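You operate a simulated robot arm through the tools that you are given. There is no shell and no other tool.

Carry out the task below with a simulated robot arm. There is one attempt and no reset: what you move stays moved.

TASK
Put things in order on the table top. At the end: the black servo stands on top of the white thermometer; the white bottle stands where the black servo stood; one of the silver bushes from the table top is in the blue bin on the table top; the brass strut stands where the white bottle stood; whatever was shut is shut again. Leave all else as you found it, and nothing knocked over.

Only the result counts: the job must be done as asked and must still hold three seconds after the hand-in. Knocking over, shifting, dropping, spilling or breaking anything else fails it.

THE ROBOT
A 7-joint arm with a two-finger parallel gripper, fixed in place. Base frame: the origin is at the foot of the arm, x ahead of it, y to its left, z up; the work surface is at about z = 76. Readings come in cm, degrees, newtons and seconds.
With the tool pointing down near the work surface it reaches from about 30 to 70 cm from the base axis. Its first joint turns from -66.0 to 66.0 degrees. Payload 1.57 kg.
The tool frame sits at the grasp point between the pads (the TCP): z along the fingers, y along the line on which they close. The tips reach 3 cm beyond it. Largest opening 11 cm; finger width 2.4, thickness 1.2; the body of the gripper, 4.8 by 11.2 cm, starts 7.8 cm behind the TCP.
Orientation is that of the tool frame in the base frame, as a unit quaternion [x, y, z, w]. With the fingers straight down and closing along the base's y, the tool's x points along the base's -x, its y along +y and its z along -z.

THE INTERFACE
- The arm moves only by the tool apply_moves. Its argument "deltas" is a list of rows, each an object of numbers (a shift or turn left out is 0, a gripper value left out holds the last): "tx", "ty", "tz": the shift along the tool's x, y, z in units of 40 mm (1.0 is 40 mm); "ax", "ay", "az": the turn, a rotation vector about the tool's x, y, z in units of 6 degrees (1.0 is 6 degrees); "jaw": the closure in counts, from 0 (fully open) to 255 (shut). In form: [{"tx": .., "ty": .., "tz": .., "ax": .., "ay": .., "az": .., "jaw": ..}, ...]. A call has 1 to 20 rows; each row shifts and turns the commanded pose from where the row before left it, along the tool's axes as they then stand. A call with a number of a shift or a turn outside -1 to 1 is refused whole. Each row takes 0.2 s and may step no farther than 5 cm and 8.6 degrees from the row before; otherwise, or with a gripper value out of range, the whole call is refused. A pose out of reach is approached as far as the arm can. The call stops where the force on the tool passes 40 N (or 10 N more than at its start, if that is more) or the arm is blocked; 0.2 s more then pass. Each finger travels about 10.8 cm/s and halts on what it meets, pressing with about 25 N; the grip force reading is that of the motor and also rises with nothing between the fingers. The clock runs only during rows and for 0.2 s after the last one: add rows that do not move to give the fingers time. The reply holds the time, the measured pose of the TCP, the force on the tool along the base axes, the opening and the grip force, in the units named above and with some noise, with the torque about the TCP (base axes, N m) and any sound that the robot's microphone picked up.
- Cameras (640 x 400 px; columns grow to the right, rows downward): "scene" is fixed at [16.6, -39.05, 140.01]; the picture's right is [0.77, -0.64, 0.00], its down [-0.39, -0.48, -0.79] and it looks along [0.50, 0.61, -0.62] (base axes); focal length 369 px, centre (320, 200). "wrist" rides on the gripper at [7, 1.6, -14.1] in the tool frame; the picture's right is [-0.23, 0.97, 0.00], its down [-0.86, -0.20, -0.48] and it looks along [-0.47, -0.11, 0.88] (tool axes); focal length 222 px, centre (320, 200).
- capture(camera): a new picture of that camera. It takes no simulated time.
- pixel_to_xyz(camera, pixels): there is no depth. For up to 12 entries [column, row, z] of the newest picture of that camera ("zoom" is the newest enlarged one), the place [x, y] in the base frame at which the ray of that pixel passes the height z, good to about 0.2 cm. It takes no simulated time.
- enlarge(camera, box): a new picture of the part [left, top, right, bottom] of that camera's present view, enlarged. It takes no simulated time.
- hand_in(): hands the job in; it is judged then, once.

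Leave the gripper open and the arm clear of the work at the hand-in unless told otherwise.

The tools are called after ">>>" as name(argument=value, ...) on one line, values as JSON. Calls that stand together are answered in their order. apply_moves: Moves the arm, as the interface text tells. Its arguments: {"type":"object","properties":{"deltas":{"type":"array"}},"required":["deltas"]} The other tools are called the same way: capture (camera) takes a picture; pixel_to_xyz (camera, pixels) gives the place at which the rays of pixels pass given heights; enlarge (camera, box) takes an enlarged picture of a part of a camera's view; hand_in () hands the job in.

At the start:

```text
time_s: 0.0
ee_pos: [42.39, 3.24, 110.96]
ee_rot: [0.0, 1.0, 0.0, 0.0]
contact_force: [0.2, 1.2, -0.1]
ft_torque: [0.0, 0.01, -0.02]
finger_gap: 11.01
gripper_force: 0.1
```

scene: 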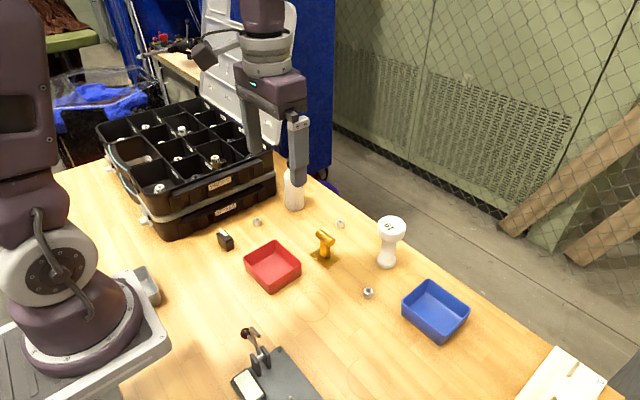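
wrist: 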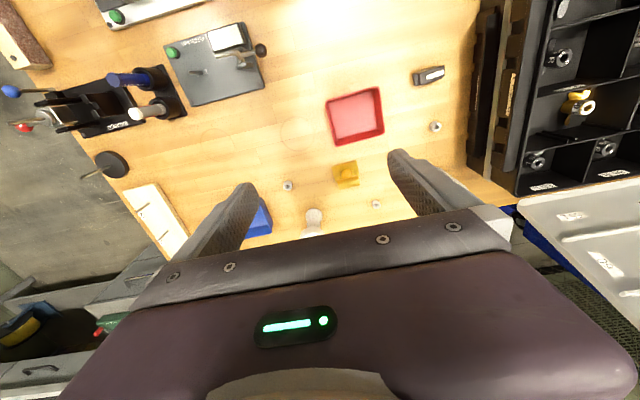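

I'll begin by looking closely at the scene in enlarged views of both cameras.

>>> enlarge(camera="scene", box=[200, 160, 440, 310])

>>> enlarge(camera="scene", box=[90, 80, 290, 240])

>>> enlarge(camera="scene", box=[360, 200, 640, 400])

>>> enlarge(camera="wrist", box=[440, 0, 640, 200])

>>> enlarge(camera="wrist", box=[260, 50, 460, 250])

```text
2.67 times, centred on (320, 235) of scene
```

zoom: 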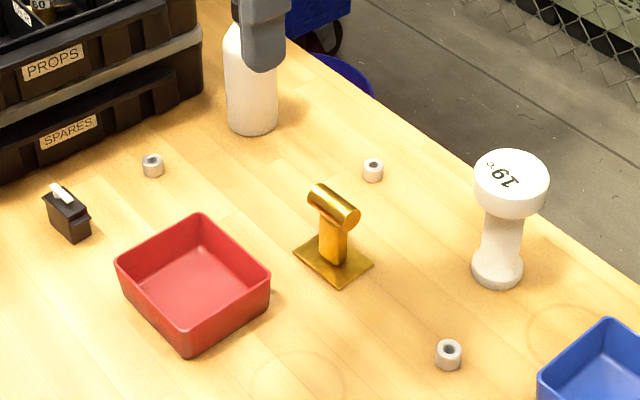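

```text
2.50 times, centred on (190, 160) of scene
```

zoom: 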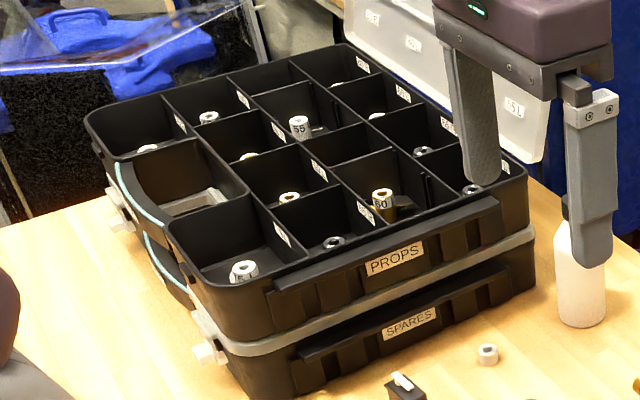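

```text
2.00 times, centred on (500, 300) of scene
```

zoom: 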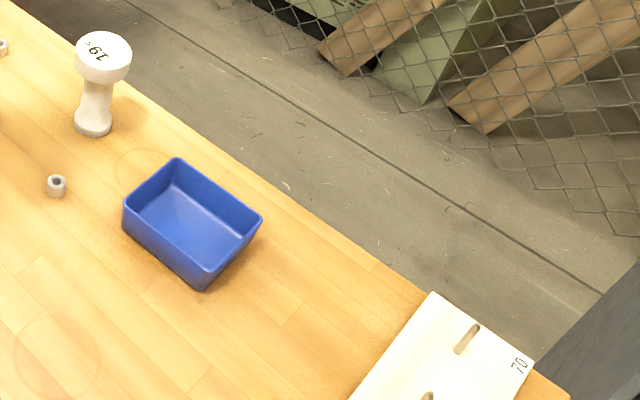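

```text
2.00 times, centred on (540, 100) of wrist
```

zoom: 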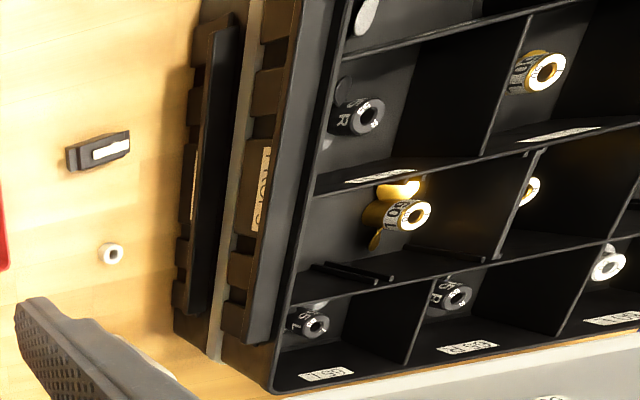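

```text
2.00 times, centred on (360, 150) of wrist
```

zoom: 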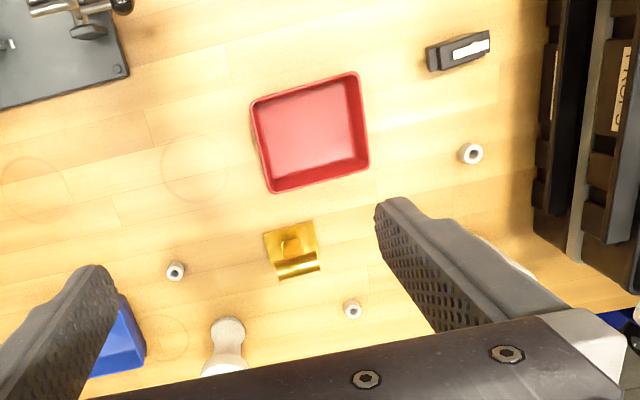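

The scene shows the black servo at (226,240), white bottle at (293,190) partly hidden by the finger, brass strut at (323,248), white thermometer at (390,240), silver bushes at (257,222), (341,224), (368,293), and blue bin at (435,311). I'll now get their table positions.

>>> pixel_to_xyz(camera="scene", pixels=[[226, 246, 76], [294, 207, 76], [323, 260, 76], [386, 263, 76], [257, 224, 76], [341, 226, 76], [368, 296, 76], [435, 325, 76], [391, 226, 86], [272, 275, 76]])

>>> enlarge(camera="scene", box=[345, 195, 445, 285])

>>> enlarge(camera="scene", box=[200, 200, 280, 260])

>>> enlarge(camera="scene", box=[295, 215, 355, 275])

```text
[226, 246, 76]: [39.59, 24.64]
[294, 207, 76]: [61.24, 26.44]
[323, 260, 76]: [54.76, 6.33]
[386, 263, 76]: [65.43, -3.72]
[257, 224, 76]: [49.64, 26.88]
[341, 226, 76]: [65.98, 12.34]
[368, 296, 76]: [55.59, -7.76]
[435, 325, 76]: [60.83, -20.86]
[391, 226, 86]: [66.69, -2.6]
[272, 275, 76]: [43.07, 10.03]
```

```text
4.44 times, centred on (395, 240) of scene
```

zoom: 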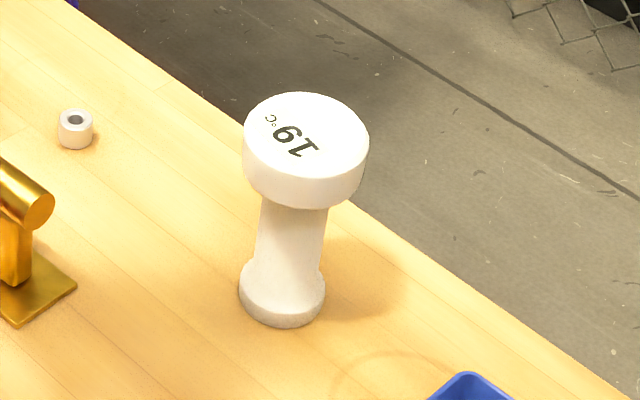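

```text
6.67 times, centred on (240, 230) of scene
```

zoom: 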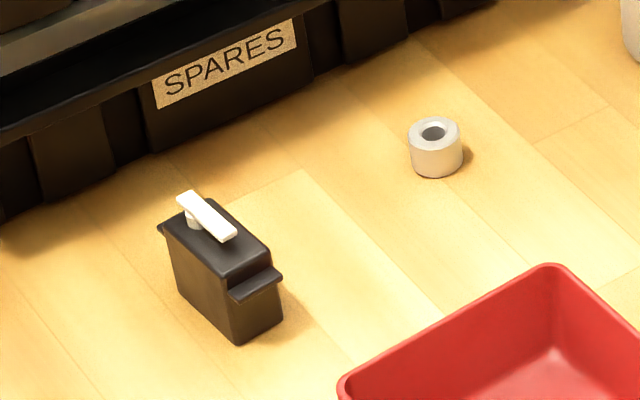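

```text
6.67 times, centred on (325, 245) of scene
```

zoom: 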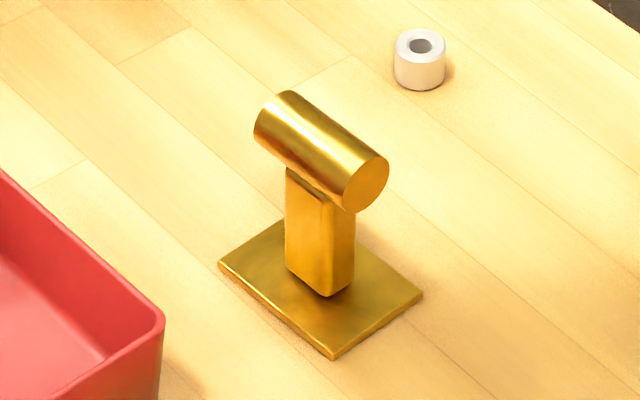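

The thermometer is a pedestal with a flat round "19 °C" top; the servo has flanges and a white horn; the strut is a plate with a stem and horizontal tube. The finger hides the bottle, so I move the hand 12 cm to the base's -y at the same height to see it in full.

>>> apply_moves(deltas=[{"ty": -1, "jaw": 0}, {"ty": -1}, {"ty": -1}, {}])

```text
time_s: 1.0
ee_pos: [42.51, -8.88, 110.84]
ee_rot: [0.0, 1.0, 0.0, -0.001]
contact_force: [0.8, 0.4, -0.5]
ft_torque: [0.01, 0.0, 0.02]
finger_gap: 10.99
gripper_force: 0.0
```

The hand is at (42.5, -8.9, 110.8). I take a scene picture and enlarge the bottle and box area.

>>> capture(camera="scene")

>>> enlarge(camera="scene", box=[240, 140, 340, 220])

>>> capture(camera="wrist")

```text
taken
```

scene: 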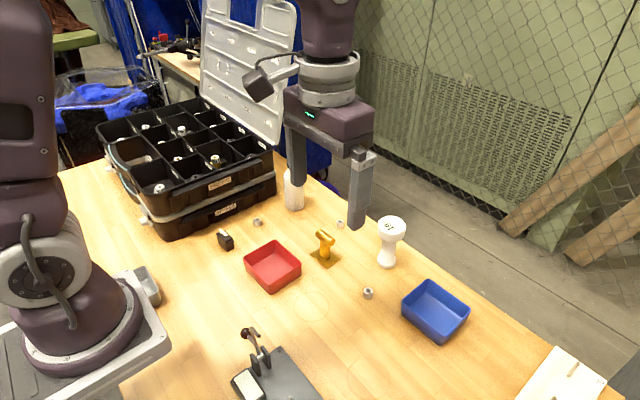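

```text
5.00 times, centred on (290, 180) of scene
```

zoom: 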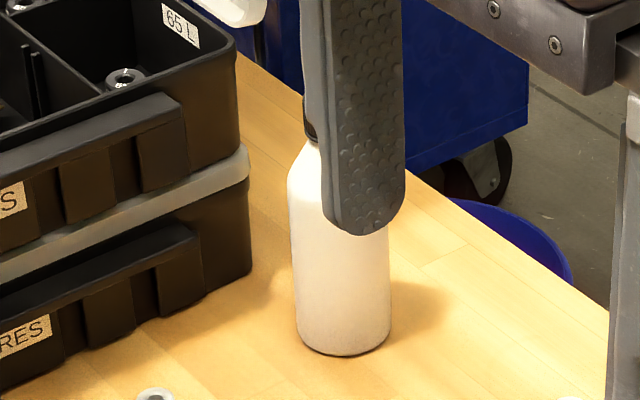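

```text
taken
```

wrist: 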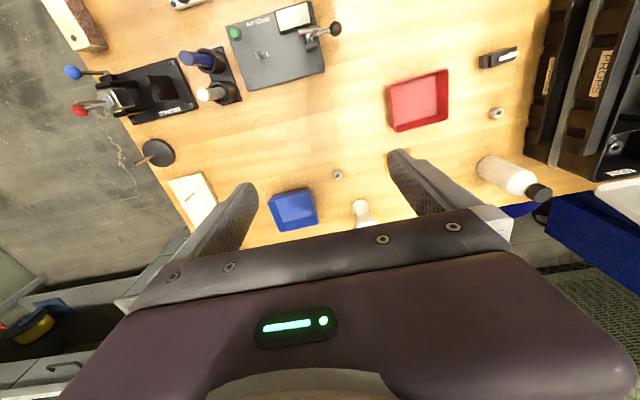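

The bottle has a black cap but the finger still hides its top. I shift another 8 cm toward -y and look again.

>>> apply_moves(deltas=[{"ty": -1}, {"ty": -1}, {}])

>>> enlarge(camera="scene", box=[240, 140, 340, 220])

>>> pixel_to_xyz(camera="zoom", pixels=[[297, 330, 76], [390, 330, 76], [345, 356, 76], [300, 172, 90], [252, 275, 76], [5, 388, 76]])

```text
time_s: 1.8
ee_pos: [42.43, -16.86, 110.94]
ee_rot: [0.0, 1.0, 0.0, -0.001]
contact_force: [0.8, -0.5, 0.0]
ft_torque: [0.02, 0.0, -0.01]
finger_gap: 11.01
gripper_force: 0.1
```

```text
5.00 times, centred on (290, 180) of scene
```

zoom: 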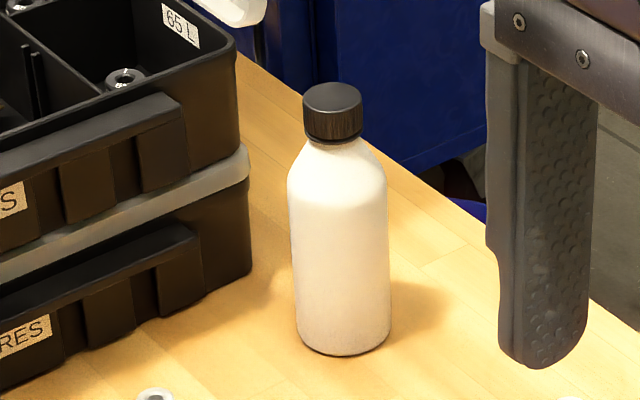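

```text
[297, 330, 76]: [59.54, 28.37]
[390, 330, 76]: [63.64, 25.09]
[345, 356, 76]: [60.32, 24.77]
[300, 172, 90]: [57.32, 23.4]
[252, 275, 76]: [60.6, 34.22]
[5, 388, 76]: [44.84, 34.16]
```

The bottle now shows in full: body about 5.2 cm wide, centre near (61.7, 26.8), box front face at about y = 34. Next I measure heights and corners: first the bottle's cap top, then the servo in a fresh enlargement.

>>> pixel_to_xyz(camera="zoom", pixels=[[333, 97, 88], [333, 97, 90], [333, 97, 92], [333, 97, 94], [335, 140, 86], [335, 140, 88], [335, 140, 90], [340, 190, 84], [340, 190, 86], [340, 190, 88]])

>>> enlarge(camera="scene", box=[206, 220, 246, 256])

```text
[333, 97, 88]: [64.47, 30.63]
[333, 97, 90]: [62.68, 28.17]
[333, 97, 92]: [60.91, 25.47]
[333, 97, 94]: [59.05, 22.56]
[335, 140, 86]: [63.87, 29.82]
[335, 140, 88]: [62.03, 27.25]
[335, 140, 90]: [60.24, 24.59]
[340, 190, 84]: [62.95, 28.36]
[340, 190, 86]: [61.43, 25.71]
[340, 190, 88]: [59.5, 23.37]
```

```text
11.11 times, centred on (226, 238) of scene
```

zoom: 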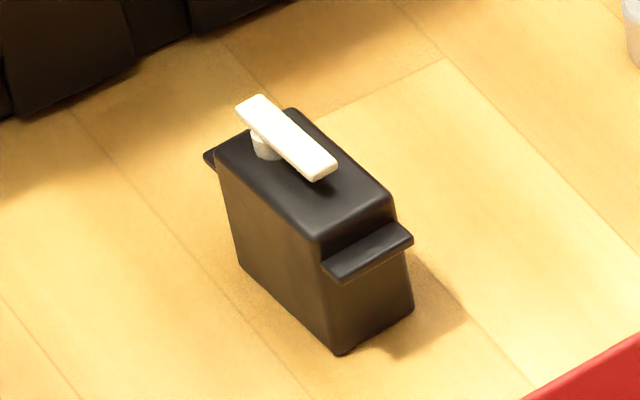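

The cap top is near z = 91 and the body's shoulder near z = 85. In the servo enlargement the bottom corners are at (240,263), (338,355), (413,305), and the top ones at (215,150), (318,242), (393,195), (292,108). I convert these at several heights.

>>> pixel_to_xyz(camera="zoom", pixels=[[240, 263, 76], [338, 355, 76], [413, 305, 76], [318, 242, 79], [318, 242, 80], [393, 195, 79.5], [215, 150, 79.5], [292, 108, 79.5], [318, 242, 79.5], [245, 105, 80.5], [325, 170, 80.5]])

>>> enlarge(camera="scene", box=[365, 210, 415, 275])

```text
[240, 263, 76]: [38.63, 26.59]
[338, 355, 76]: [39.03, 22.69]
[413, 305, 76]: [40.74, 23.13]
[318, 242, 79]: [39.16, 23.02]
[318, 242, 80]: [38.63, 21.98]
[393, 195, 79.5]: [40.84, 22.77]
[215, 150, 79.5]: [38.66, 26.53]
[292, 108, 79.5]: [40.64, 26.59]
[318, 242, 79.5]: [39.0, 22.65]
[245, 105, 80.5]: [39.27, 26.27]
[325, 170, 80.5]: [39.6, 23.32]
```

```text
6.15 times, centred on (390, 242) of scene
```

zoom: 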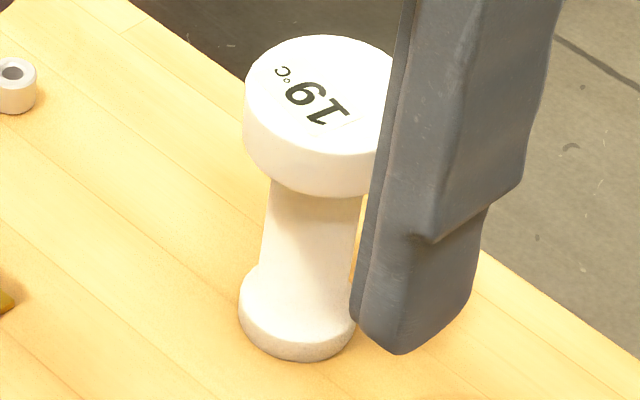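

The servo's body is about 1.9 (x) by 4 (y) by 3.5 cm tall, centre near (39.75, 24.63), its long side turned about 4° from the base's y. I move the hand above it at the present height, then look at everything again.

>>> apply_moves(deltas=[{"ty": 0.943, "tx": 0.06}, {"ty": 0.943, "tx": 0.06}, {"ty": 0.943, "tx": 0.06}, {"ty": 0.943, "tx": 0.06}, {"ty": 0.943, "tx": 0.06}, {"ty": 0.943, "tx": 0.06}, {"ty": 0.943, "tx": 0.06}, {"ty": 0.943, "tx": 0.06}, {"ty": 0.943, "tx": 0.06}, {"ty": 0.943, "tx": 0.06}, {"ty": 0.943, "tx": 0.06}, {}])

```text
time_s: 4.4
ee_pos: [39.93, 24.56, 110.98]
ee_rot: [0.0, 1.0, 0.0, 0.0]
contact_force: [0.2, 0.2, -0.4]
ft_torque: [-0.02, -0.03, 0.01]
finger_gap: 11.0
gripper_force: 0.0
```

The hand is above the servo at (39.9, 24.6, 111). Now I enlarge the thermometer, the bushes, bin and strut in the clear scene view.

>>> enlarge(camera="scene", box=[365, 210, 415, 275])

>>> capture(camera="scene")

>>> capture(camera="wrist")

```text
6.15 times, centred on (390, 242) of scene
```

zoom: 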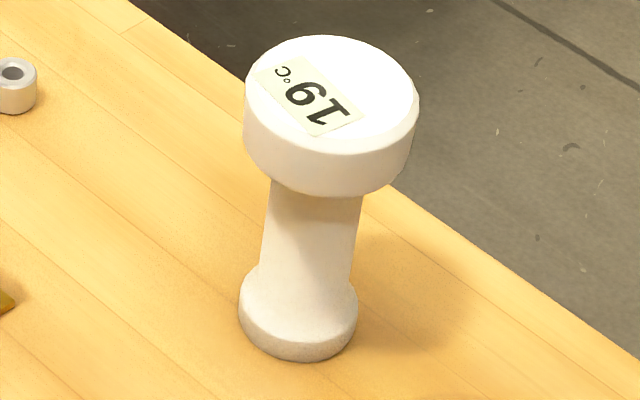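

```text
taken
```

scene: 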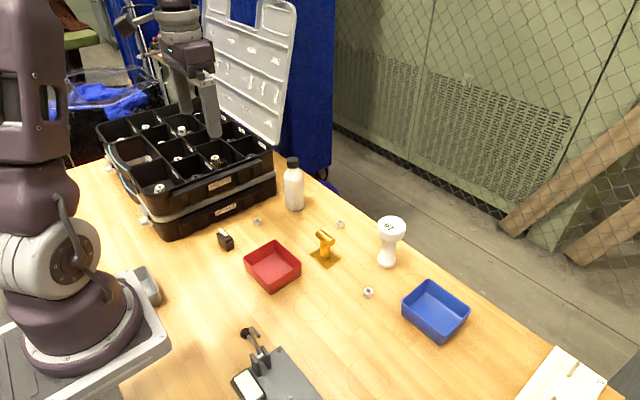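

```text
taken
```

wrist: 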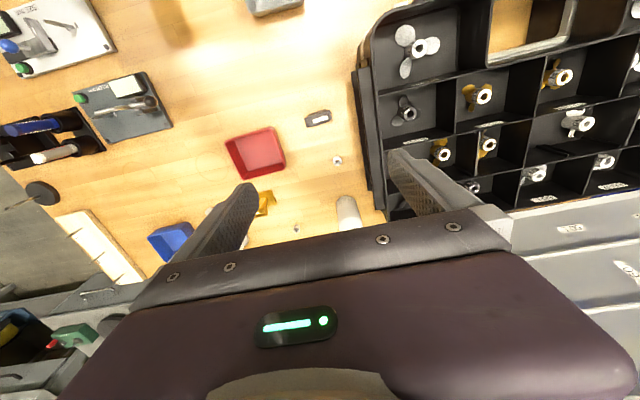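

The thermometer is clear now: top disc spans columns 245–418 about centre (331,97) in the enlargement, its base spans 239–357 with front bottom at (300,362). I convert them from the newest enlargement, so first I repeat it and then query.

>>> enlarge(camera="scene", box=[365, 210, 415, 275])

>>> pixel_to_xyz(camera="zoom", pixels=[[239, 322, 76], [357, 322, 76], [300, 362, 76], [331, 97, 84], [331, 97, 86], [331, 97, 88], [331, 97, 90], [245, 97, 87], [418, 97, 87], [325, 155, 87], [325, 36, 87]])

```text
6.15 times, centred on (390, 242) of scene
```

zoom: 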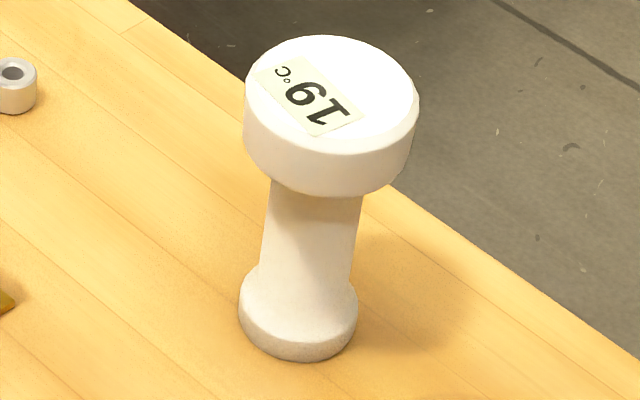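

```text
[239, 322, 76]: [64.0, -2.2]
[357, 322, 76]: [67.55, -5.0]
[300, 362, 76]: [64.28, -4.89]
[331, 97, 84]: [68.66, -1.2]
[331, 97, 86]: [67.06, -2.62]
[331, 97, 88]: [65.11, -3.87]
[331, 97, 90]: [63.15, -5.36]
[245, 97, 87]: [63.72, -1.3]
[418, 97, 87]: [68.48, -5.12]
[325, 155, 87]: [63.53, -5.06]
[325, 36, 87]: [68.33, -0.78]
```

The thermometer's centre is about (65.9, -3.5) with its flat top near z = 87.2 and 6 cm across. Now I turn the hand 94° so that the fingers close across the servo's narrow side, camera on the -y side.

>>> apply_moves(deltas=[{"az": -0.979}, {"az": -0.979}, {"az": -0.979}, {"az": -0.979}, {"az": -0.979}, {"az": -0.979}, {"az": -0.979}, {"az": -0.979}, {"az": -0.979}, {"az": -0.979}, {"az": -0.979}, {"az": -0.979}, {"az": -0.979}, {"az": -0.979}, {"az": -0.979}, {"az": -0.979}, {}])

>>> capture(camera="wrist")

>>> capture(camera="scene")

```text
time_s: 8.0
ee_pos: [39.72, 24.63, 110.92]
ee_rot: [0.731, -0.682, 0.0, 0.001]
contact_force: [0.2, 0.2, 0.5]
ft_torque: [0.0, 0.0, -0.01]
finger_gap: 11.0
gripper_force: 0.2
```

```text
taken
```

wrist: 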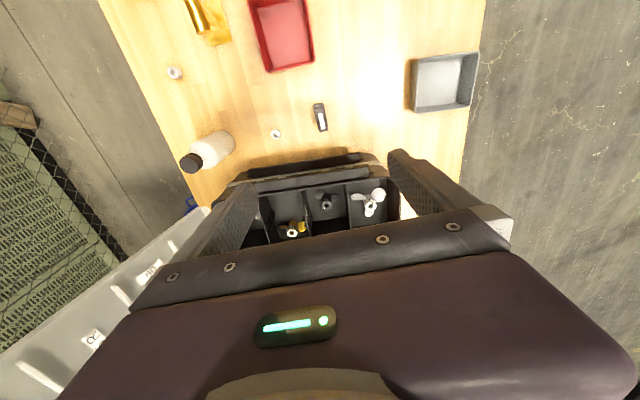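

```text
taken
```

scene: 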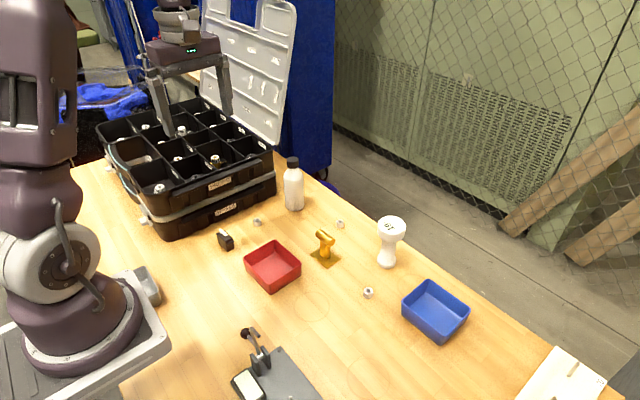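

The turn is good (closing line 4° off x). The servo shows in the wrist view at (320,117). I enlarge it there to check its position and turn.

>>> enlarge(camera="wrist", box=[290, 90, 350, 140])

```text
8.00 times, centred on (320, 115) of wrist
```

zoom: 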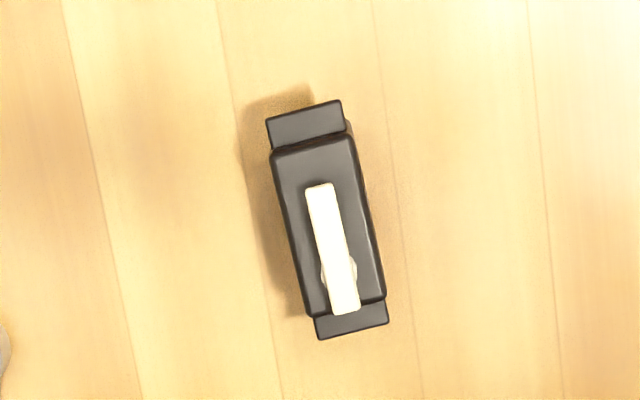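

The servo is seen almost straight from above, top corners at (272,152), (352,136), (385,297), (308,315). I convert those at z = 79.5 and the flange corners at z = 78.5.

>>> pixel_to_xyz(camera="zoom", pixels=[[272, 152, 79.5], [352, 136, 79.5], [385, 297, 79.5], [308, 315, 79.5], [267, 118, 78.5], [340, 100, 78.5], [388, 322, 78.5], [320, 339, 78.5], [340, 270, 80.5], [320, 190, 80.5]])

```text
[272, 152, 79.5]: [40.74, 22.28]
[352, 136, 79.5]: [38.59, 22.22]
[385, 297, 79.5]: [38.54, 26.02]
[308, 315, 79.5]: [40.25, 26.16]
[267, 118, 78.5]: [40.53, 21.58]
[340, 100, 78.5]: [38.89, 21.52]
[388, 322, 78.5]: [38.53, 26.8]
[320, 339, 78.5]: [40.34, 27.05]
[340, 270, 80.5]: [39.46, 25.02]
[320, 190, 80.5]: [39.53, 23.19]
```

Wrist gives the servo's centre at about (39.55, 24.2), the scene view (39.75, 24.6); I take (39.65, 24.4). I go down in two stages, first to about z = 87, fingers wide open.

>>> apply_moves(deltas=[{"tz": 1, "tx": 0.05}, {"tz": 1}, {"tz": 1}, {"tz": 1}, {"tz": 1}, {"tz": 1}, {}])

>>> capture(camera="wrist")

>>> enlarge(camera="scene", box=[170, 180, 290, 260])

```text
time_s: 9.6
ee_pos: [39.92, 24.54, 86.96]
ee_rot: [0.731, -0.683, 0.0, 0.0]
contact_force: [0.0, 0.2, -0.2]
ft_torque: [-0.02, 0.0, -0.01]
finger_gap: 11.02
gripper_force: 0.1
```

```text
taken
```

wrist: 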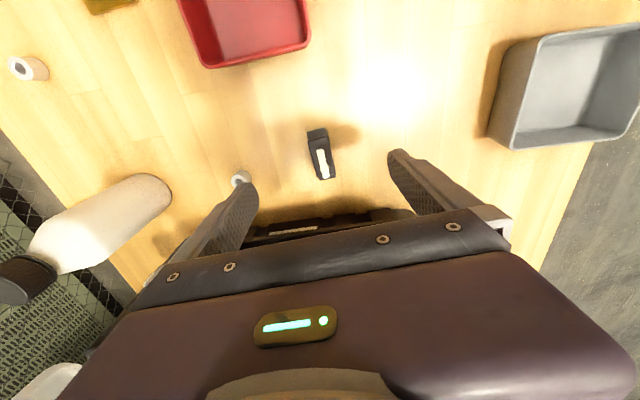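

```text
5.00 times, centred on (230, 220) of scene
```

zoom: 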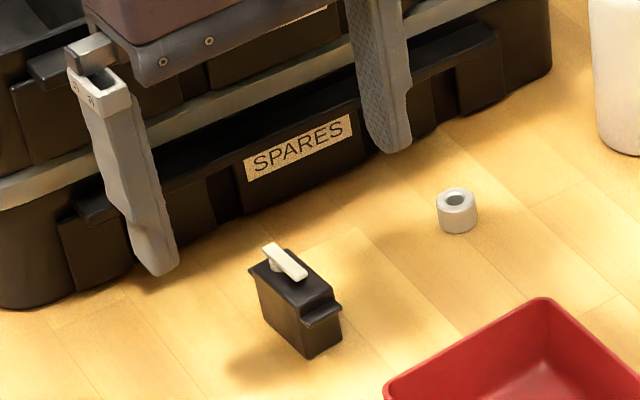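

The hand is at (39.9, 24.5, 87.0), well clear of the box and the bush. I enlarge the wrist view of the servo at this height for a finer reading.

>>> enlarge(camera="wrist", box=[280, 115, 360, 195])

```text
5.00 times, centred on (320, 155) of wrist
```

zoom: 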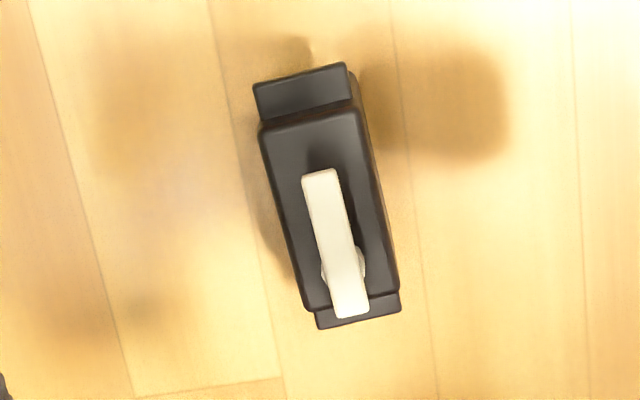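

Top corners are at (262,130), (357,108), (398,290), (307,310), flange ends at (253,84), (345,63), (401,312), (317,328). I convert them.

>>> pixel_to_xyz(camera="zoom", pixels=[[262, 130, 79.5], [357, 108, 79.5], [398, 290, 79.5], [307, 310, 79.5], [253, 84, 78.5], [345, 63, 78.5], [401, 312, 78.5], [317, 328, 78.5]])

```text
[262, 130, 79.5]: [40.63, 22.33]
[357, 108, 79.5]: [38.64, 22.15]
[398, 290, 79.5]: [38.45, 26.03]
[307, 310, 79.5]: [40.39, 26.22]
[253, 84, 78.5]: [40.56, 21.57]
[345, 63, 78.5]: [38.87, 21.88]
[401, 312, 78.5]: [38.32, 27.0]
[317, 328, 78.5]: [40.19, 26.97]
```

The servo's centre reads (39.5, 24.2) with about 3° of turn, so the present turn fits. I correct by -0.2 cm in x and y, go down to TCP z ≈ 79.8 (tips just above the table) and look before closing.

>>> apply_moves(deltas=[{"tx": 0.05, "ty": 0.05, "tz": 0.6}, {"tz": 0.6}, {"tz": 0.6}, {}])

>>> enlarge(camera="scene", box=[180, 190, 280, 260])

>>> capture(camera="wrist")

```text
time_s: 10.6
ee_pos: [39.68, 24.09, 79.6]
ee_rot: [0.731, -0.683, 0.0, 0.0]
contact_force: [1.0, -0.2, 0.6]
ft_torque: [0.01, -0.01, 0.01]
finger_gap: 11.03
gripper_force: 0.1
```

```text
5.71 times, centred on (230, 225) of scene
```

zoom: 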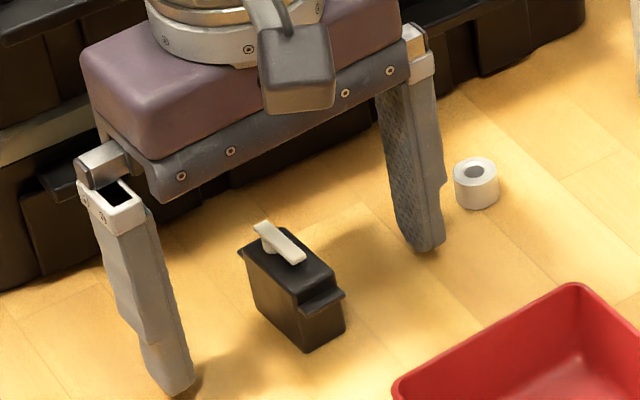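

```text
taken
```

wrist: 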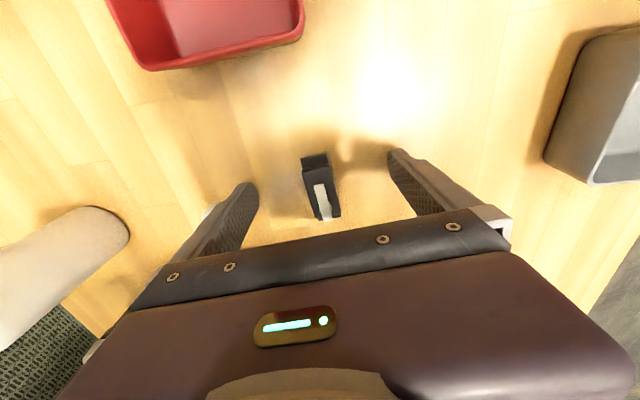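

The fingers straddle the servo evenly, tips at (175,390) and (428,245) in the enlargement, with no contact force. I close the jaws and wait.

>>> apply_moves(deltas=[{"jaw": 255}, {}, {}, {}, {}, {}])

>>> enlarge(camera="scene", box=[180, 190, 280, 260])

```text
time_s: 12.0
ee_pos: [39.62, 24.27, 79.54]
ee_rot: [0.731, -0.682, 0.001, 0.0]
contact_force: [0.2, -0.9, 0.0]
ft_torque: [0.05, 0.01, -0.02]
finger_gap: 1.99
gripper_force: 25.1
```

```text
5.71 times, centred on (230, 225) of scene
```

zoom: 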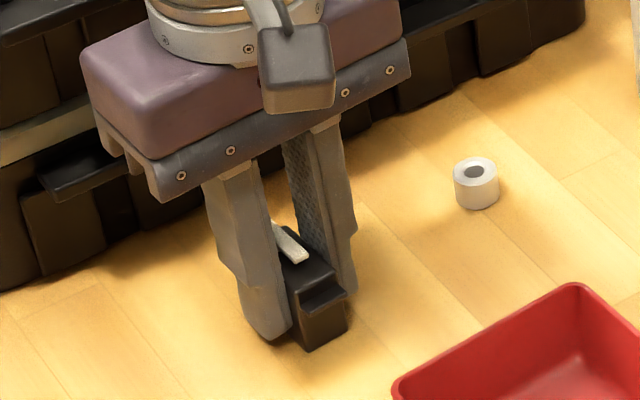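

The servo is held (gap 1.99 cm, 25 N). I lift it 20 cm straight up.

>>> apply_moves(deltas=[{"tz": -0.5}, {"tz": -0.9}, {"tz": -0.9}, {"tz": -0.9}, {"tz": -0.9}, {"tz": -0.9}, {}])

>>> enlarge(camera="scene", box=[150, 90, 290, 190])

```text
time_s: 13.6
ee_pos: [39.67, 24.24, 99.82]
ee_rot: [0.73, -0.683, 0.001, 0.0]
contact_force: [0.6, -0.3, -0.5]
ft_torque: [-0.01, 0.0, 0.0]
finger_gap: 1.99
gripper_force: 24.8
```

```text
4.00 times, centred on (220, 140) of scene
```

zoom: 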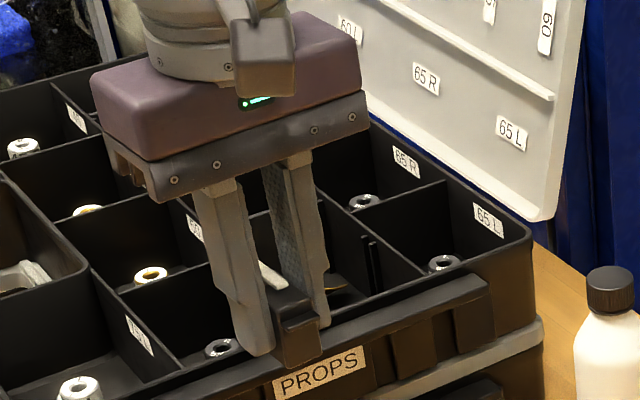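

The servo hangs upright in the fingers at z ≈ 99.8. I carry it over the thermometer at (65.9, -3.5), nine steps at this height.

>>> apply_moves(deltas=[{"tx": 0.82, "ty": -0.676}, {"tx": 0.82, "ty": -0.676}, {"tx": 0.82, "ty": -0.676}, {"tx": 0.82, "ty": -0.676}, {"tx": 0.82, "ty": -0.676}, {"tx": 0.82, "ty": -0.676}, {"tx": 0.82, "ty": -0.676}, {"tx": 0.82, "ty": -0.676}, {"tx": 0.82, "ty": -0.676}, {}, {}])

>>> capture(camera="scene")

>>> capture(camera="wrist")

```text
time_s: 16.0
ee_pos: [65.93, -3.56, 99.69]
ee_rot: [0.73, -0.683, 0.001, 0.0]
contact_force: [-0.3, 0.3, -0.9]
ft_torque: [0.0, 0.03, 0.0]
finger_gap: 2.01
gripper_force: 24.7
```

```text
taken
```

scene: 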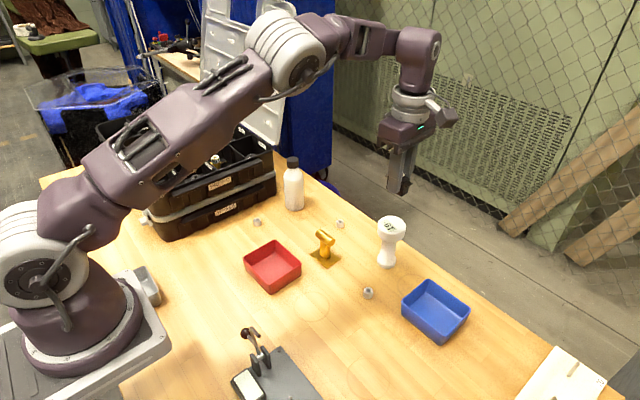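

```text
taken
```

wrist: 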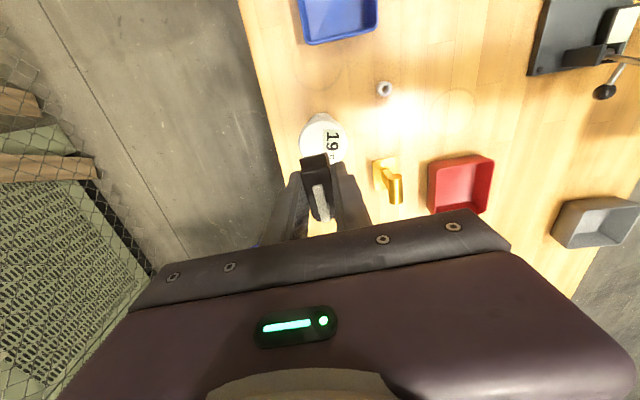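

The arm reached (65.9, -3.6, 99.7). In the wrist view the disc is at about (322,138), partly behind the servo. I enlarge to check the alignment.

>>> enlarge(camera="wrist", box=[265, 95, 385, 175])

>>> enlarge(camera="scene", box=[350, 130, 470, 280])

```text
5.00 times, centred on (325, 135) of wrist
```

zoom: 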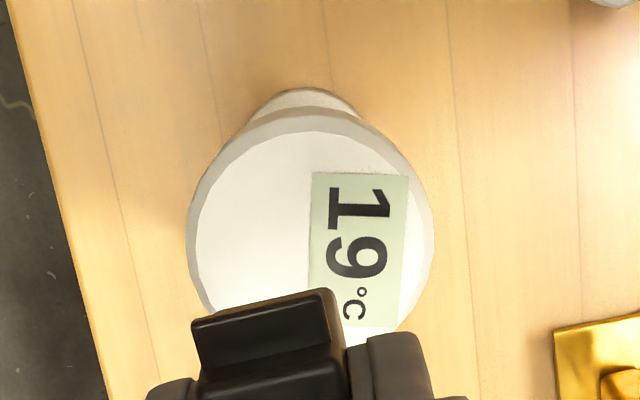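

```text
2.67 times, centred on (410, 205) of scene
```

zoom: 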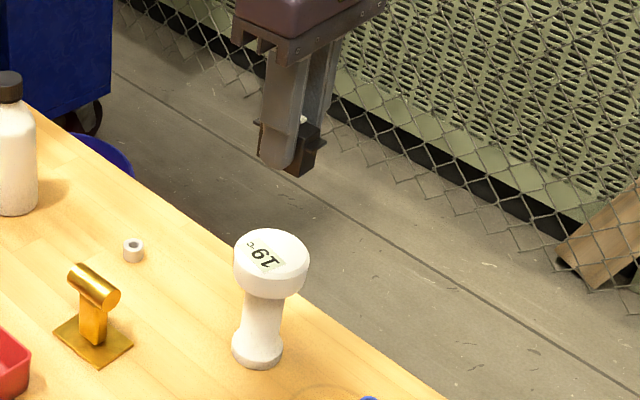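

I re-take the wrist enlargement and convert the disc's rim points: left (187,235), right (433,235), top (308,107), and the inner top face's top (310,132).

>>> enlarge(camera="wrist", box=[265, 95, 385, 175])

>>> pixel_to_xyz(camera="zoom", pixels=[[187, 235, 87], [433, 235, 87], [308, 107, 86], [310, 132, 87.2], [308, 232, 87], [197, 240, 87.2], [310, 88, 76]])

```text
5.00 times, centred on (325, 135) of wrist
```

zoom: 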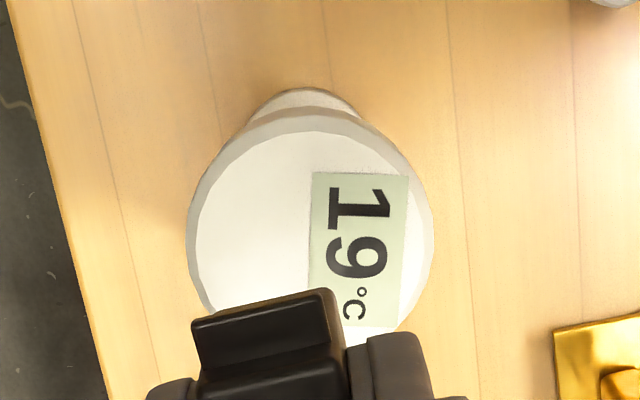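

```text
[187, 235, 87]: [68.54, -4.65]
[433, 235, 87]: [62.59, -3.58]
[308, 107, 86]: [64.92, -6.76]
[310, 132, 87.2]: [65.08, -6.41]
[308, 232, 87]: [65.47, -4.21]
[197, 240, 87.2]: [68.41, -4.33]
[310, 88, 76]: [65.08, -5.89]
```

Wrist and scene views together put the disc's centre at about (65.75, -3.6); the hand is within 0.2 cm of that. I trim by -0.2 cm in x and go down to z ≈ 92.

>>> apply_moves(deltas=[{"ty": 0.05, "tx": 0.02, "tz": 0.65}, {"tz": 0.65}, {"tz": 0.63}, {}])

>>> enlarge(camera="scene", box=[355, 170, 435, 250])

>>> capture(camera="wrist")

```text
time_s: 17.0
ee_pos: [65.79, -3.78, 92.09]
ee_rot: [0.731, -0.683, 0.0, 0.0]
contact_force: [0.0, 0.4, 0.0]
ft_torque: [0.02, -0.04, -0.01]
finger_gap: 2.0
gripper_force: 25.1
```

```text
5.00 times, centred on (395, 210) of scene
```

zoom: 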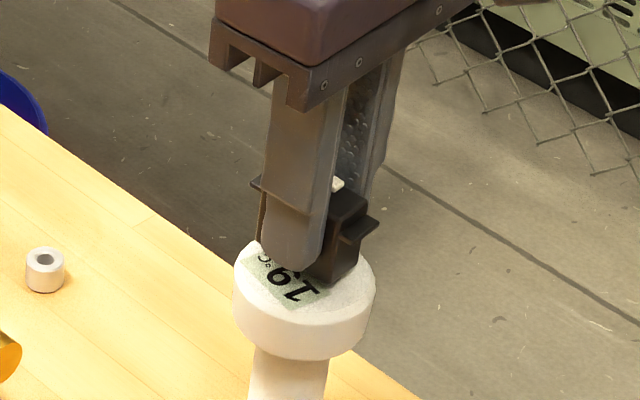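

```text
taken
```

wrist: 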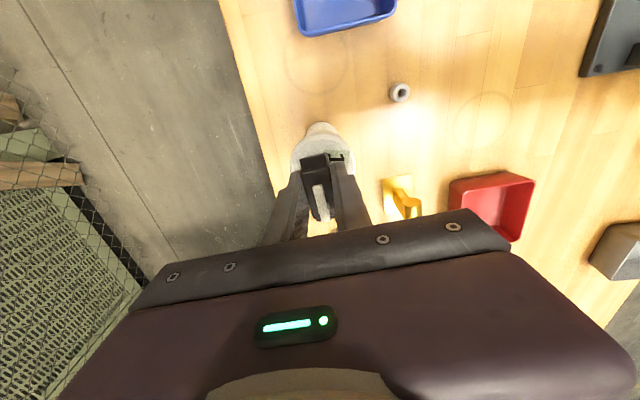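

The servo is about 1 cm above the disc. To check centring, I convert its bottom corners, front (327,287) and right (358,265), at z ≈ 88.3, and the disc's edges at z = 87.2.

>>> enlarge(camera="scene", box=[365, 200, 415, 240])

```text
10.00 times, centred on (390, 220) of scene
```

zoom: 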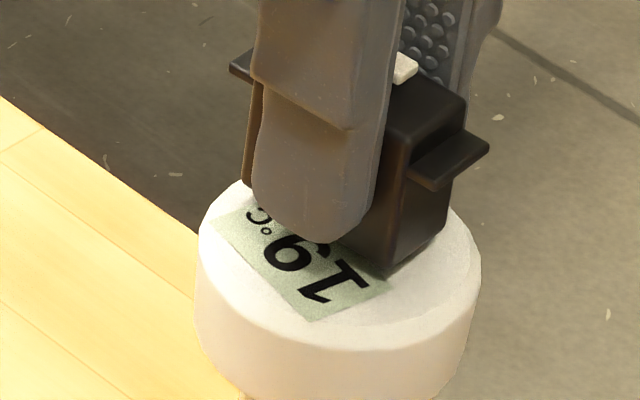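

In this view the servo's bottom corners are front (385,277), right (445,232), left (243,186); disc edges left (198,245), right (481,262). I convert.

>>> pixel_to_xyz(camera="zoom", pixels=[[385, 277, 88.3], [445, 232, 88.3], [243, 186, 88.3], [198, 245, 87], [481, 262, 87], [340, 350, 87], [385, 277, 87.5], [445, 232, 87.5], [243, 186, 87.5]])

```text
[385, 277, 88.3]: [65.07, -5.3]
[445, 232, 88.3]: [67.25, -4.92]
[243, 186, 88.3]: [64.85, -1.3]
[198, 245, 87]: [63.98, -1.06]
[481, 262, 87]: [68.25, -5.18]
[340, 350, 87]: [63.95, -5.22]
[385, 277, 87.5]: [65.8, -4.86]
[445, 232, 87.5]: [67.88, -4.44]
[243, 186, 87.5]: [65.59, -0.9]
```

The servo's centre and the disc's centre agree within about 0.3 cm. I go down another 0.8 cm and read the force.

>>> apply_moves(deltas=[{"tz": 0.1}, {"tz": 0.1}, {}])

>>> enlarge(camera="scene", box=[365, 200, 415, 240])

```text
time_s: 17.8
ee_pos: [65.73, -3.72, 91.39]
ee_rot: [0.73, -0.683, 0.001, -0.001]
contact_force: [-0.9, 0.1, 22.8]
ft_torque: [0.02, 0.04, 0.03]
finger_gap: 1.99
gripper_force: 24.7
```

```text
10.00 times, centred on (390, 220) of scene
```

zoom: 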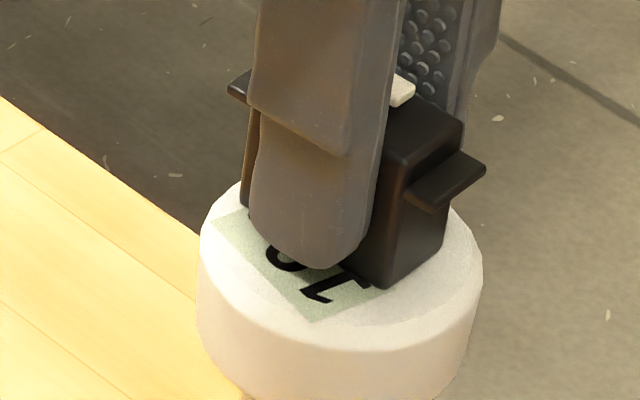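

The force reads 22.8 N up: the servo is pressing on the disc. I back off by 0.1 cm to ease the force.

>>> apply_moves(deltas=[{"tz": -0.025}, {}])

```text
time_s: 18.4
ee_pos: [65.69, -3.7, 91.32]
ee_rot: [0.731, -0.683, 0.001, 0.001]
contact_force: [1.5, -0.5, 16.3]
ft_torque: [-0.07, -0.12, 0.0]
finger_gap: 2.03
gripper_force: 24.9
```

Still 16.3 N, about 6.5 N less per millimetre. I raise another 0.2 cm.

>>> apply_moves(deltas=[{"tz": -0.05}, {}])

>>> enlarge(camera="scene", box=[365, 200, 415, 240])

```text
time_s: 19.0
ee_pos: [65.63, -3.7, 91.47]
ee_rot: [0.731, -0.683, -0.001, 0.0]
contact_force: [0.2, -0.3, 0.4]
ft_torque: [-0.01, 0.0, 0.01]
finger_gap: 1.99
gripper_force: 24.5
```

```text
10.00 times, centred on (390, 220) of scene
```

zoom: 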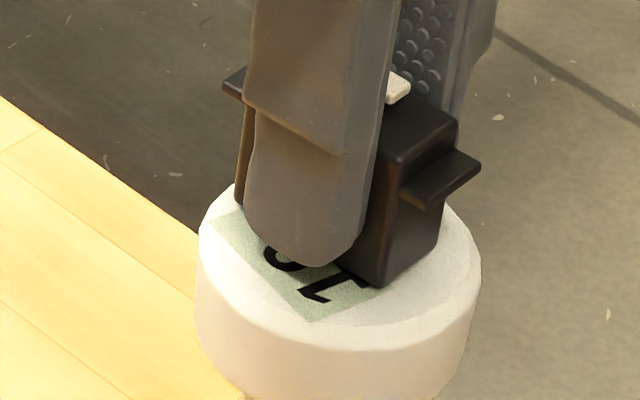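

Force is now 0.4 N, the servo rests on the disc. I open the jaws part way (to about 4.5 cm) and wait.

>>> apply_moves(deltas=[{"jaw": 195}, {"jaw": 170}, {"jaw": 140}, {}, {}])

>>> enlarge(camera="scene", box=[365, 200, 415, 240])

```text
time_s: 20.2
ee_pos: [65.69, -3.6, 91.54]
ee_rot: [0.731, -0.682, 0.0, 0.0]
contact_force: [-0.7, 0.1, 1.1]
ft_torque: [-0.02, 0.04, -0.01]
finger_gap: 4.97
gripper_force: 0.1
```

```text
10.00 times, centred on (390, 220) of scene
```

zoom: 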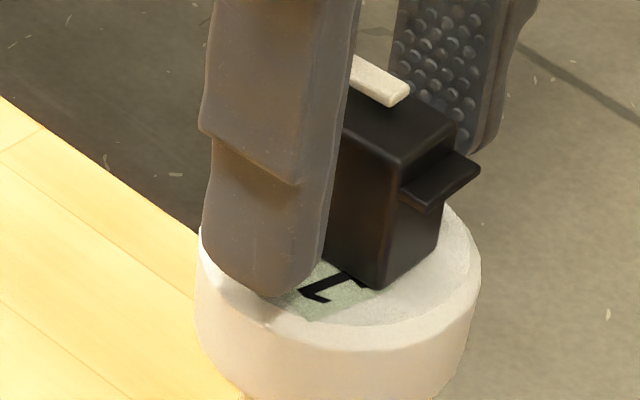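

The servo stands on the disc and the fingers are free (gap 5 cm). I raise the hand straight up 12 cm and check.

>>> apply_moves(deltas=[{"tz": -0.3}, {"tz": -0.7}, {"tz": -1}, {"tz": -1}, {}])

>>> enlarge(camera="scene", box=[350, 190, 430, 275])

>>> capture(camera="wrist")

```text
time_s: 21.4
ee_pos: [65.71, -3.76, 103.53]
ee_rot: [0.731, -0.682, -0.001, 0.001]
contact_force: [0.0, 0.6, 0.5]
ft_torque: [0.0, 0.0, 0.04]
finger_gap: 4.97
gripper_force: 0.1
```

```text
4.71 times, centred on (390, 232) of scene
```

zoom: 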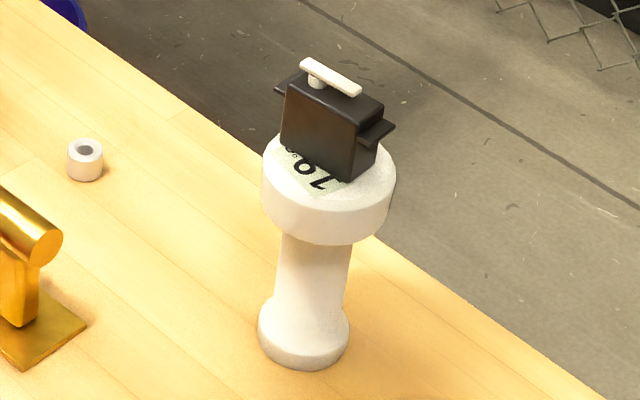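

```text
taken
```

wrist: 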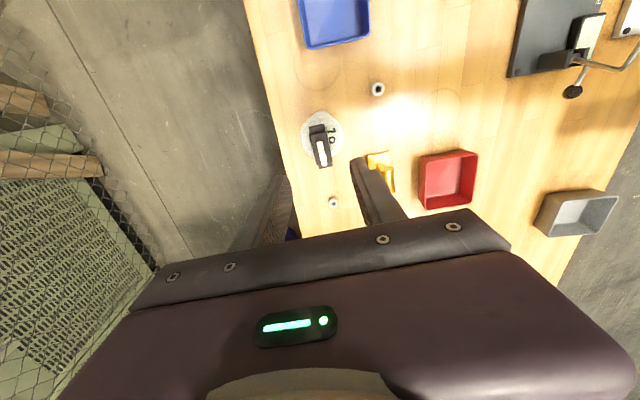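

The servo stands on the thermometer. I check how well centred it is in closer enlargements.

>>> enlarge(camera="wrist", box=[290, 100, 350, 180])

>>> pixel_to_xyz(camera="zoom", pixels=[[320, 200, 87.5]])

>>> enlarge(camera="scene", box=[370, 195, 415, 240])

```text
5.00 times, centred on (320, 140) of wrist
```

zoom: 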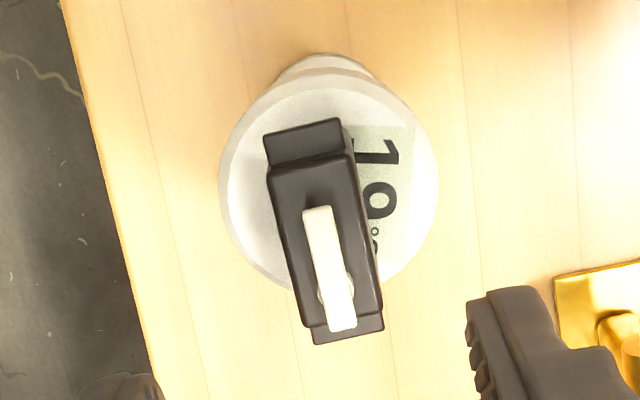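

```text
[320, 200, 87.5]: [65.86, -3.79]
```

```text
8.89 times, centred on (392, 218) of scene
```

zoom: 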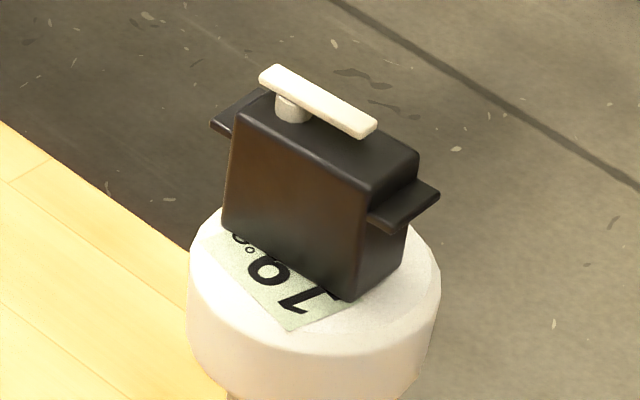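

The servo is about 0.5 cm off the disc's centre but wholly on it and steady. Next the bottle: I carry the open hand at z ≈ 103.5 over to about (61.6, 26.6), opening the jaws on the way.

>>> apply_moves(deltas=[{"tx": -0.953, "ty": 0.0625}, {"tx": -0.953, "ty": 0.0625, "jaw": 0}, {"tx": -0.953, "ty": 0.0625}, {"tx": -0.953, "ty": 0.0625}, {"tx": -0.953, "ty": 0.0625}, {"tx": -0.953, "ty": 0.0625}, {"tx": -0.953, "ty": 0.0625}, {"tx": -0.953, "ty": 0.0625}, {}, {}])

>>> capture(camera="scene")

>>> capture(camera="wrist")

```text
time_s: 23.6
ee_pos: [61.48, 26.1, 103.36]
ee_rot: [0.74, -0.673, 0.003, 0.005]
contact_force: [-0.2, -0.3, -0.5]
ft_torque: [0.0, 0.0, -0.01]
finger_gap: 10.99
gripper_force: 0.0
out of reach, approached as far as the arm can: row 8
```

```text
taken
```

scene: 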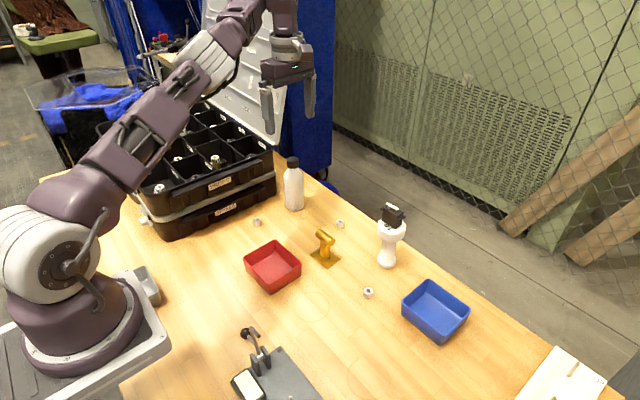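

```text
taken
```

wrist: 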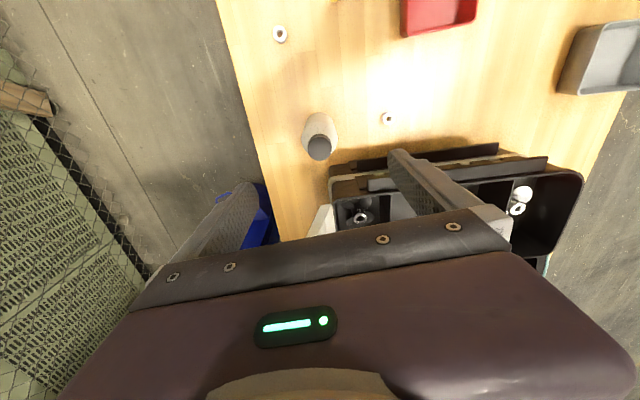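

The arm fell slightly short here (row 8 out of reach at this height). Near the table it reaches farther, so I lower by 4 cm and read the pose again.

>>> apply_moves(deltas=[{"tz": 0.5}, {"tz": 0.5}, {}])

>>> enlarge(camera="wrist", box=[270, 90, 390, 190])

```text
time_s: 24.4
ee_pos: [61.72, 26.55, 99.56]
ee_rot: [0.731, -0.683, 0.0, 0.0]
contact_force: [-0.5, -0.1, 0.6]
ft_torque: [-0.02, 0.0, -0.03]
finger_gap: 11.03
gripper_force: 0.0
```

```text
4.00 times, centred on (330, 140) of wrist
```

zoom: 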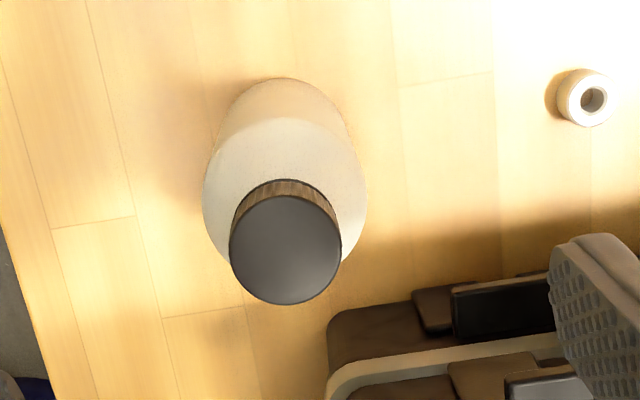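

Now the hand is at (61.72, 26.55, 99.6), upright. The cap top's centre is at (285,250) in the enlargement, shoulder edges at (203,195) and (367,195), base far edge at (283,78). I convert them.

>>> pixel_to_xyz(camera="zoom", pixels=[[285, 250, 91], [203, 195, 85], [367, 195, 85], [283, 78, 76], [230, 250, 91], [342, 250, 91], [285, 305, 91], [285, 195, 91]])

```text
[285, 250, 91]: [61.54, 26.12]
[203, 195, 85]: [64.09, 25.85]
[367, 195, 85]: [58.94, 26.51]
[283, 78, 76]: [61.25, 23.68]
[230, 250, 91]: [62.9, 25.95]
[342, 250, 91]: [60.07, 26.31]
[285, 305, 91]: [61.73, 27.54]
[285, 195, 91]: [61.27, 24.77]
```

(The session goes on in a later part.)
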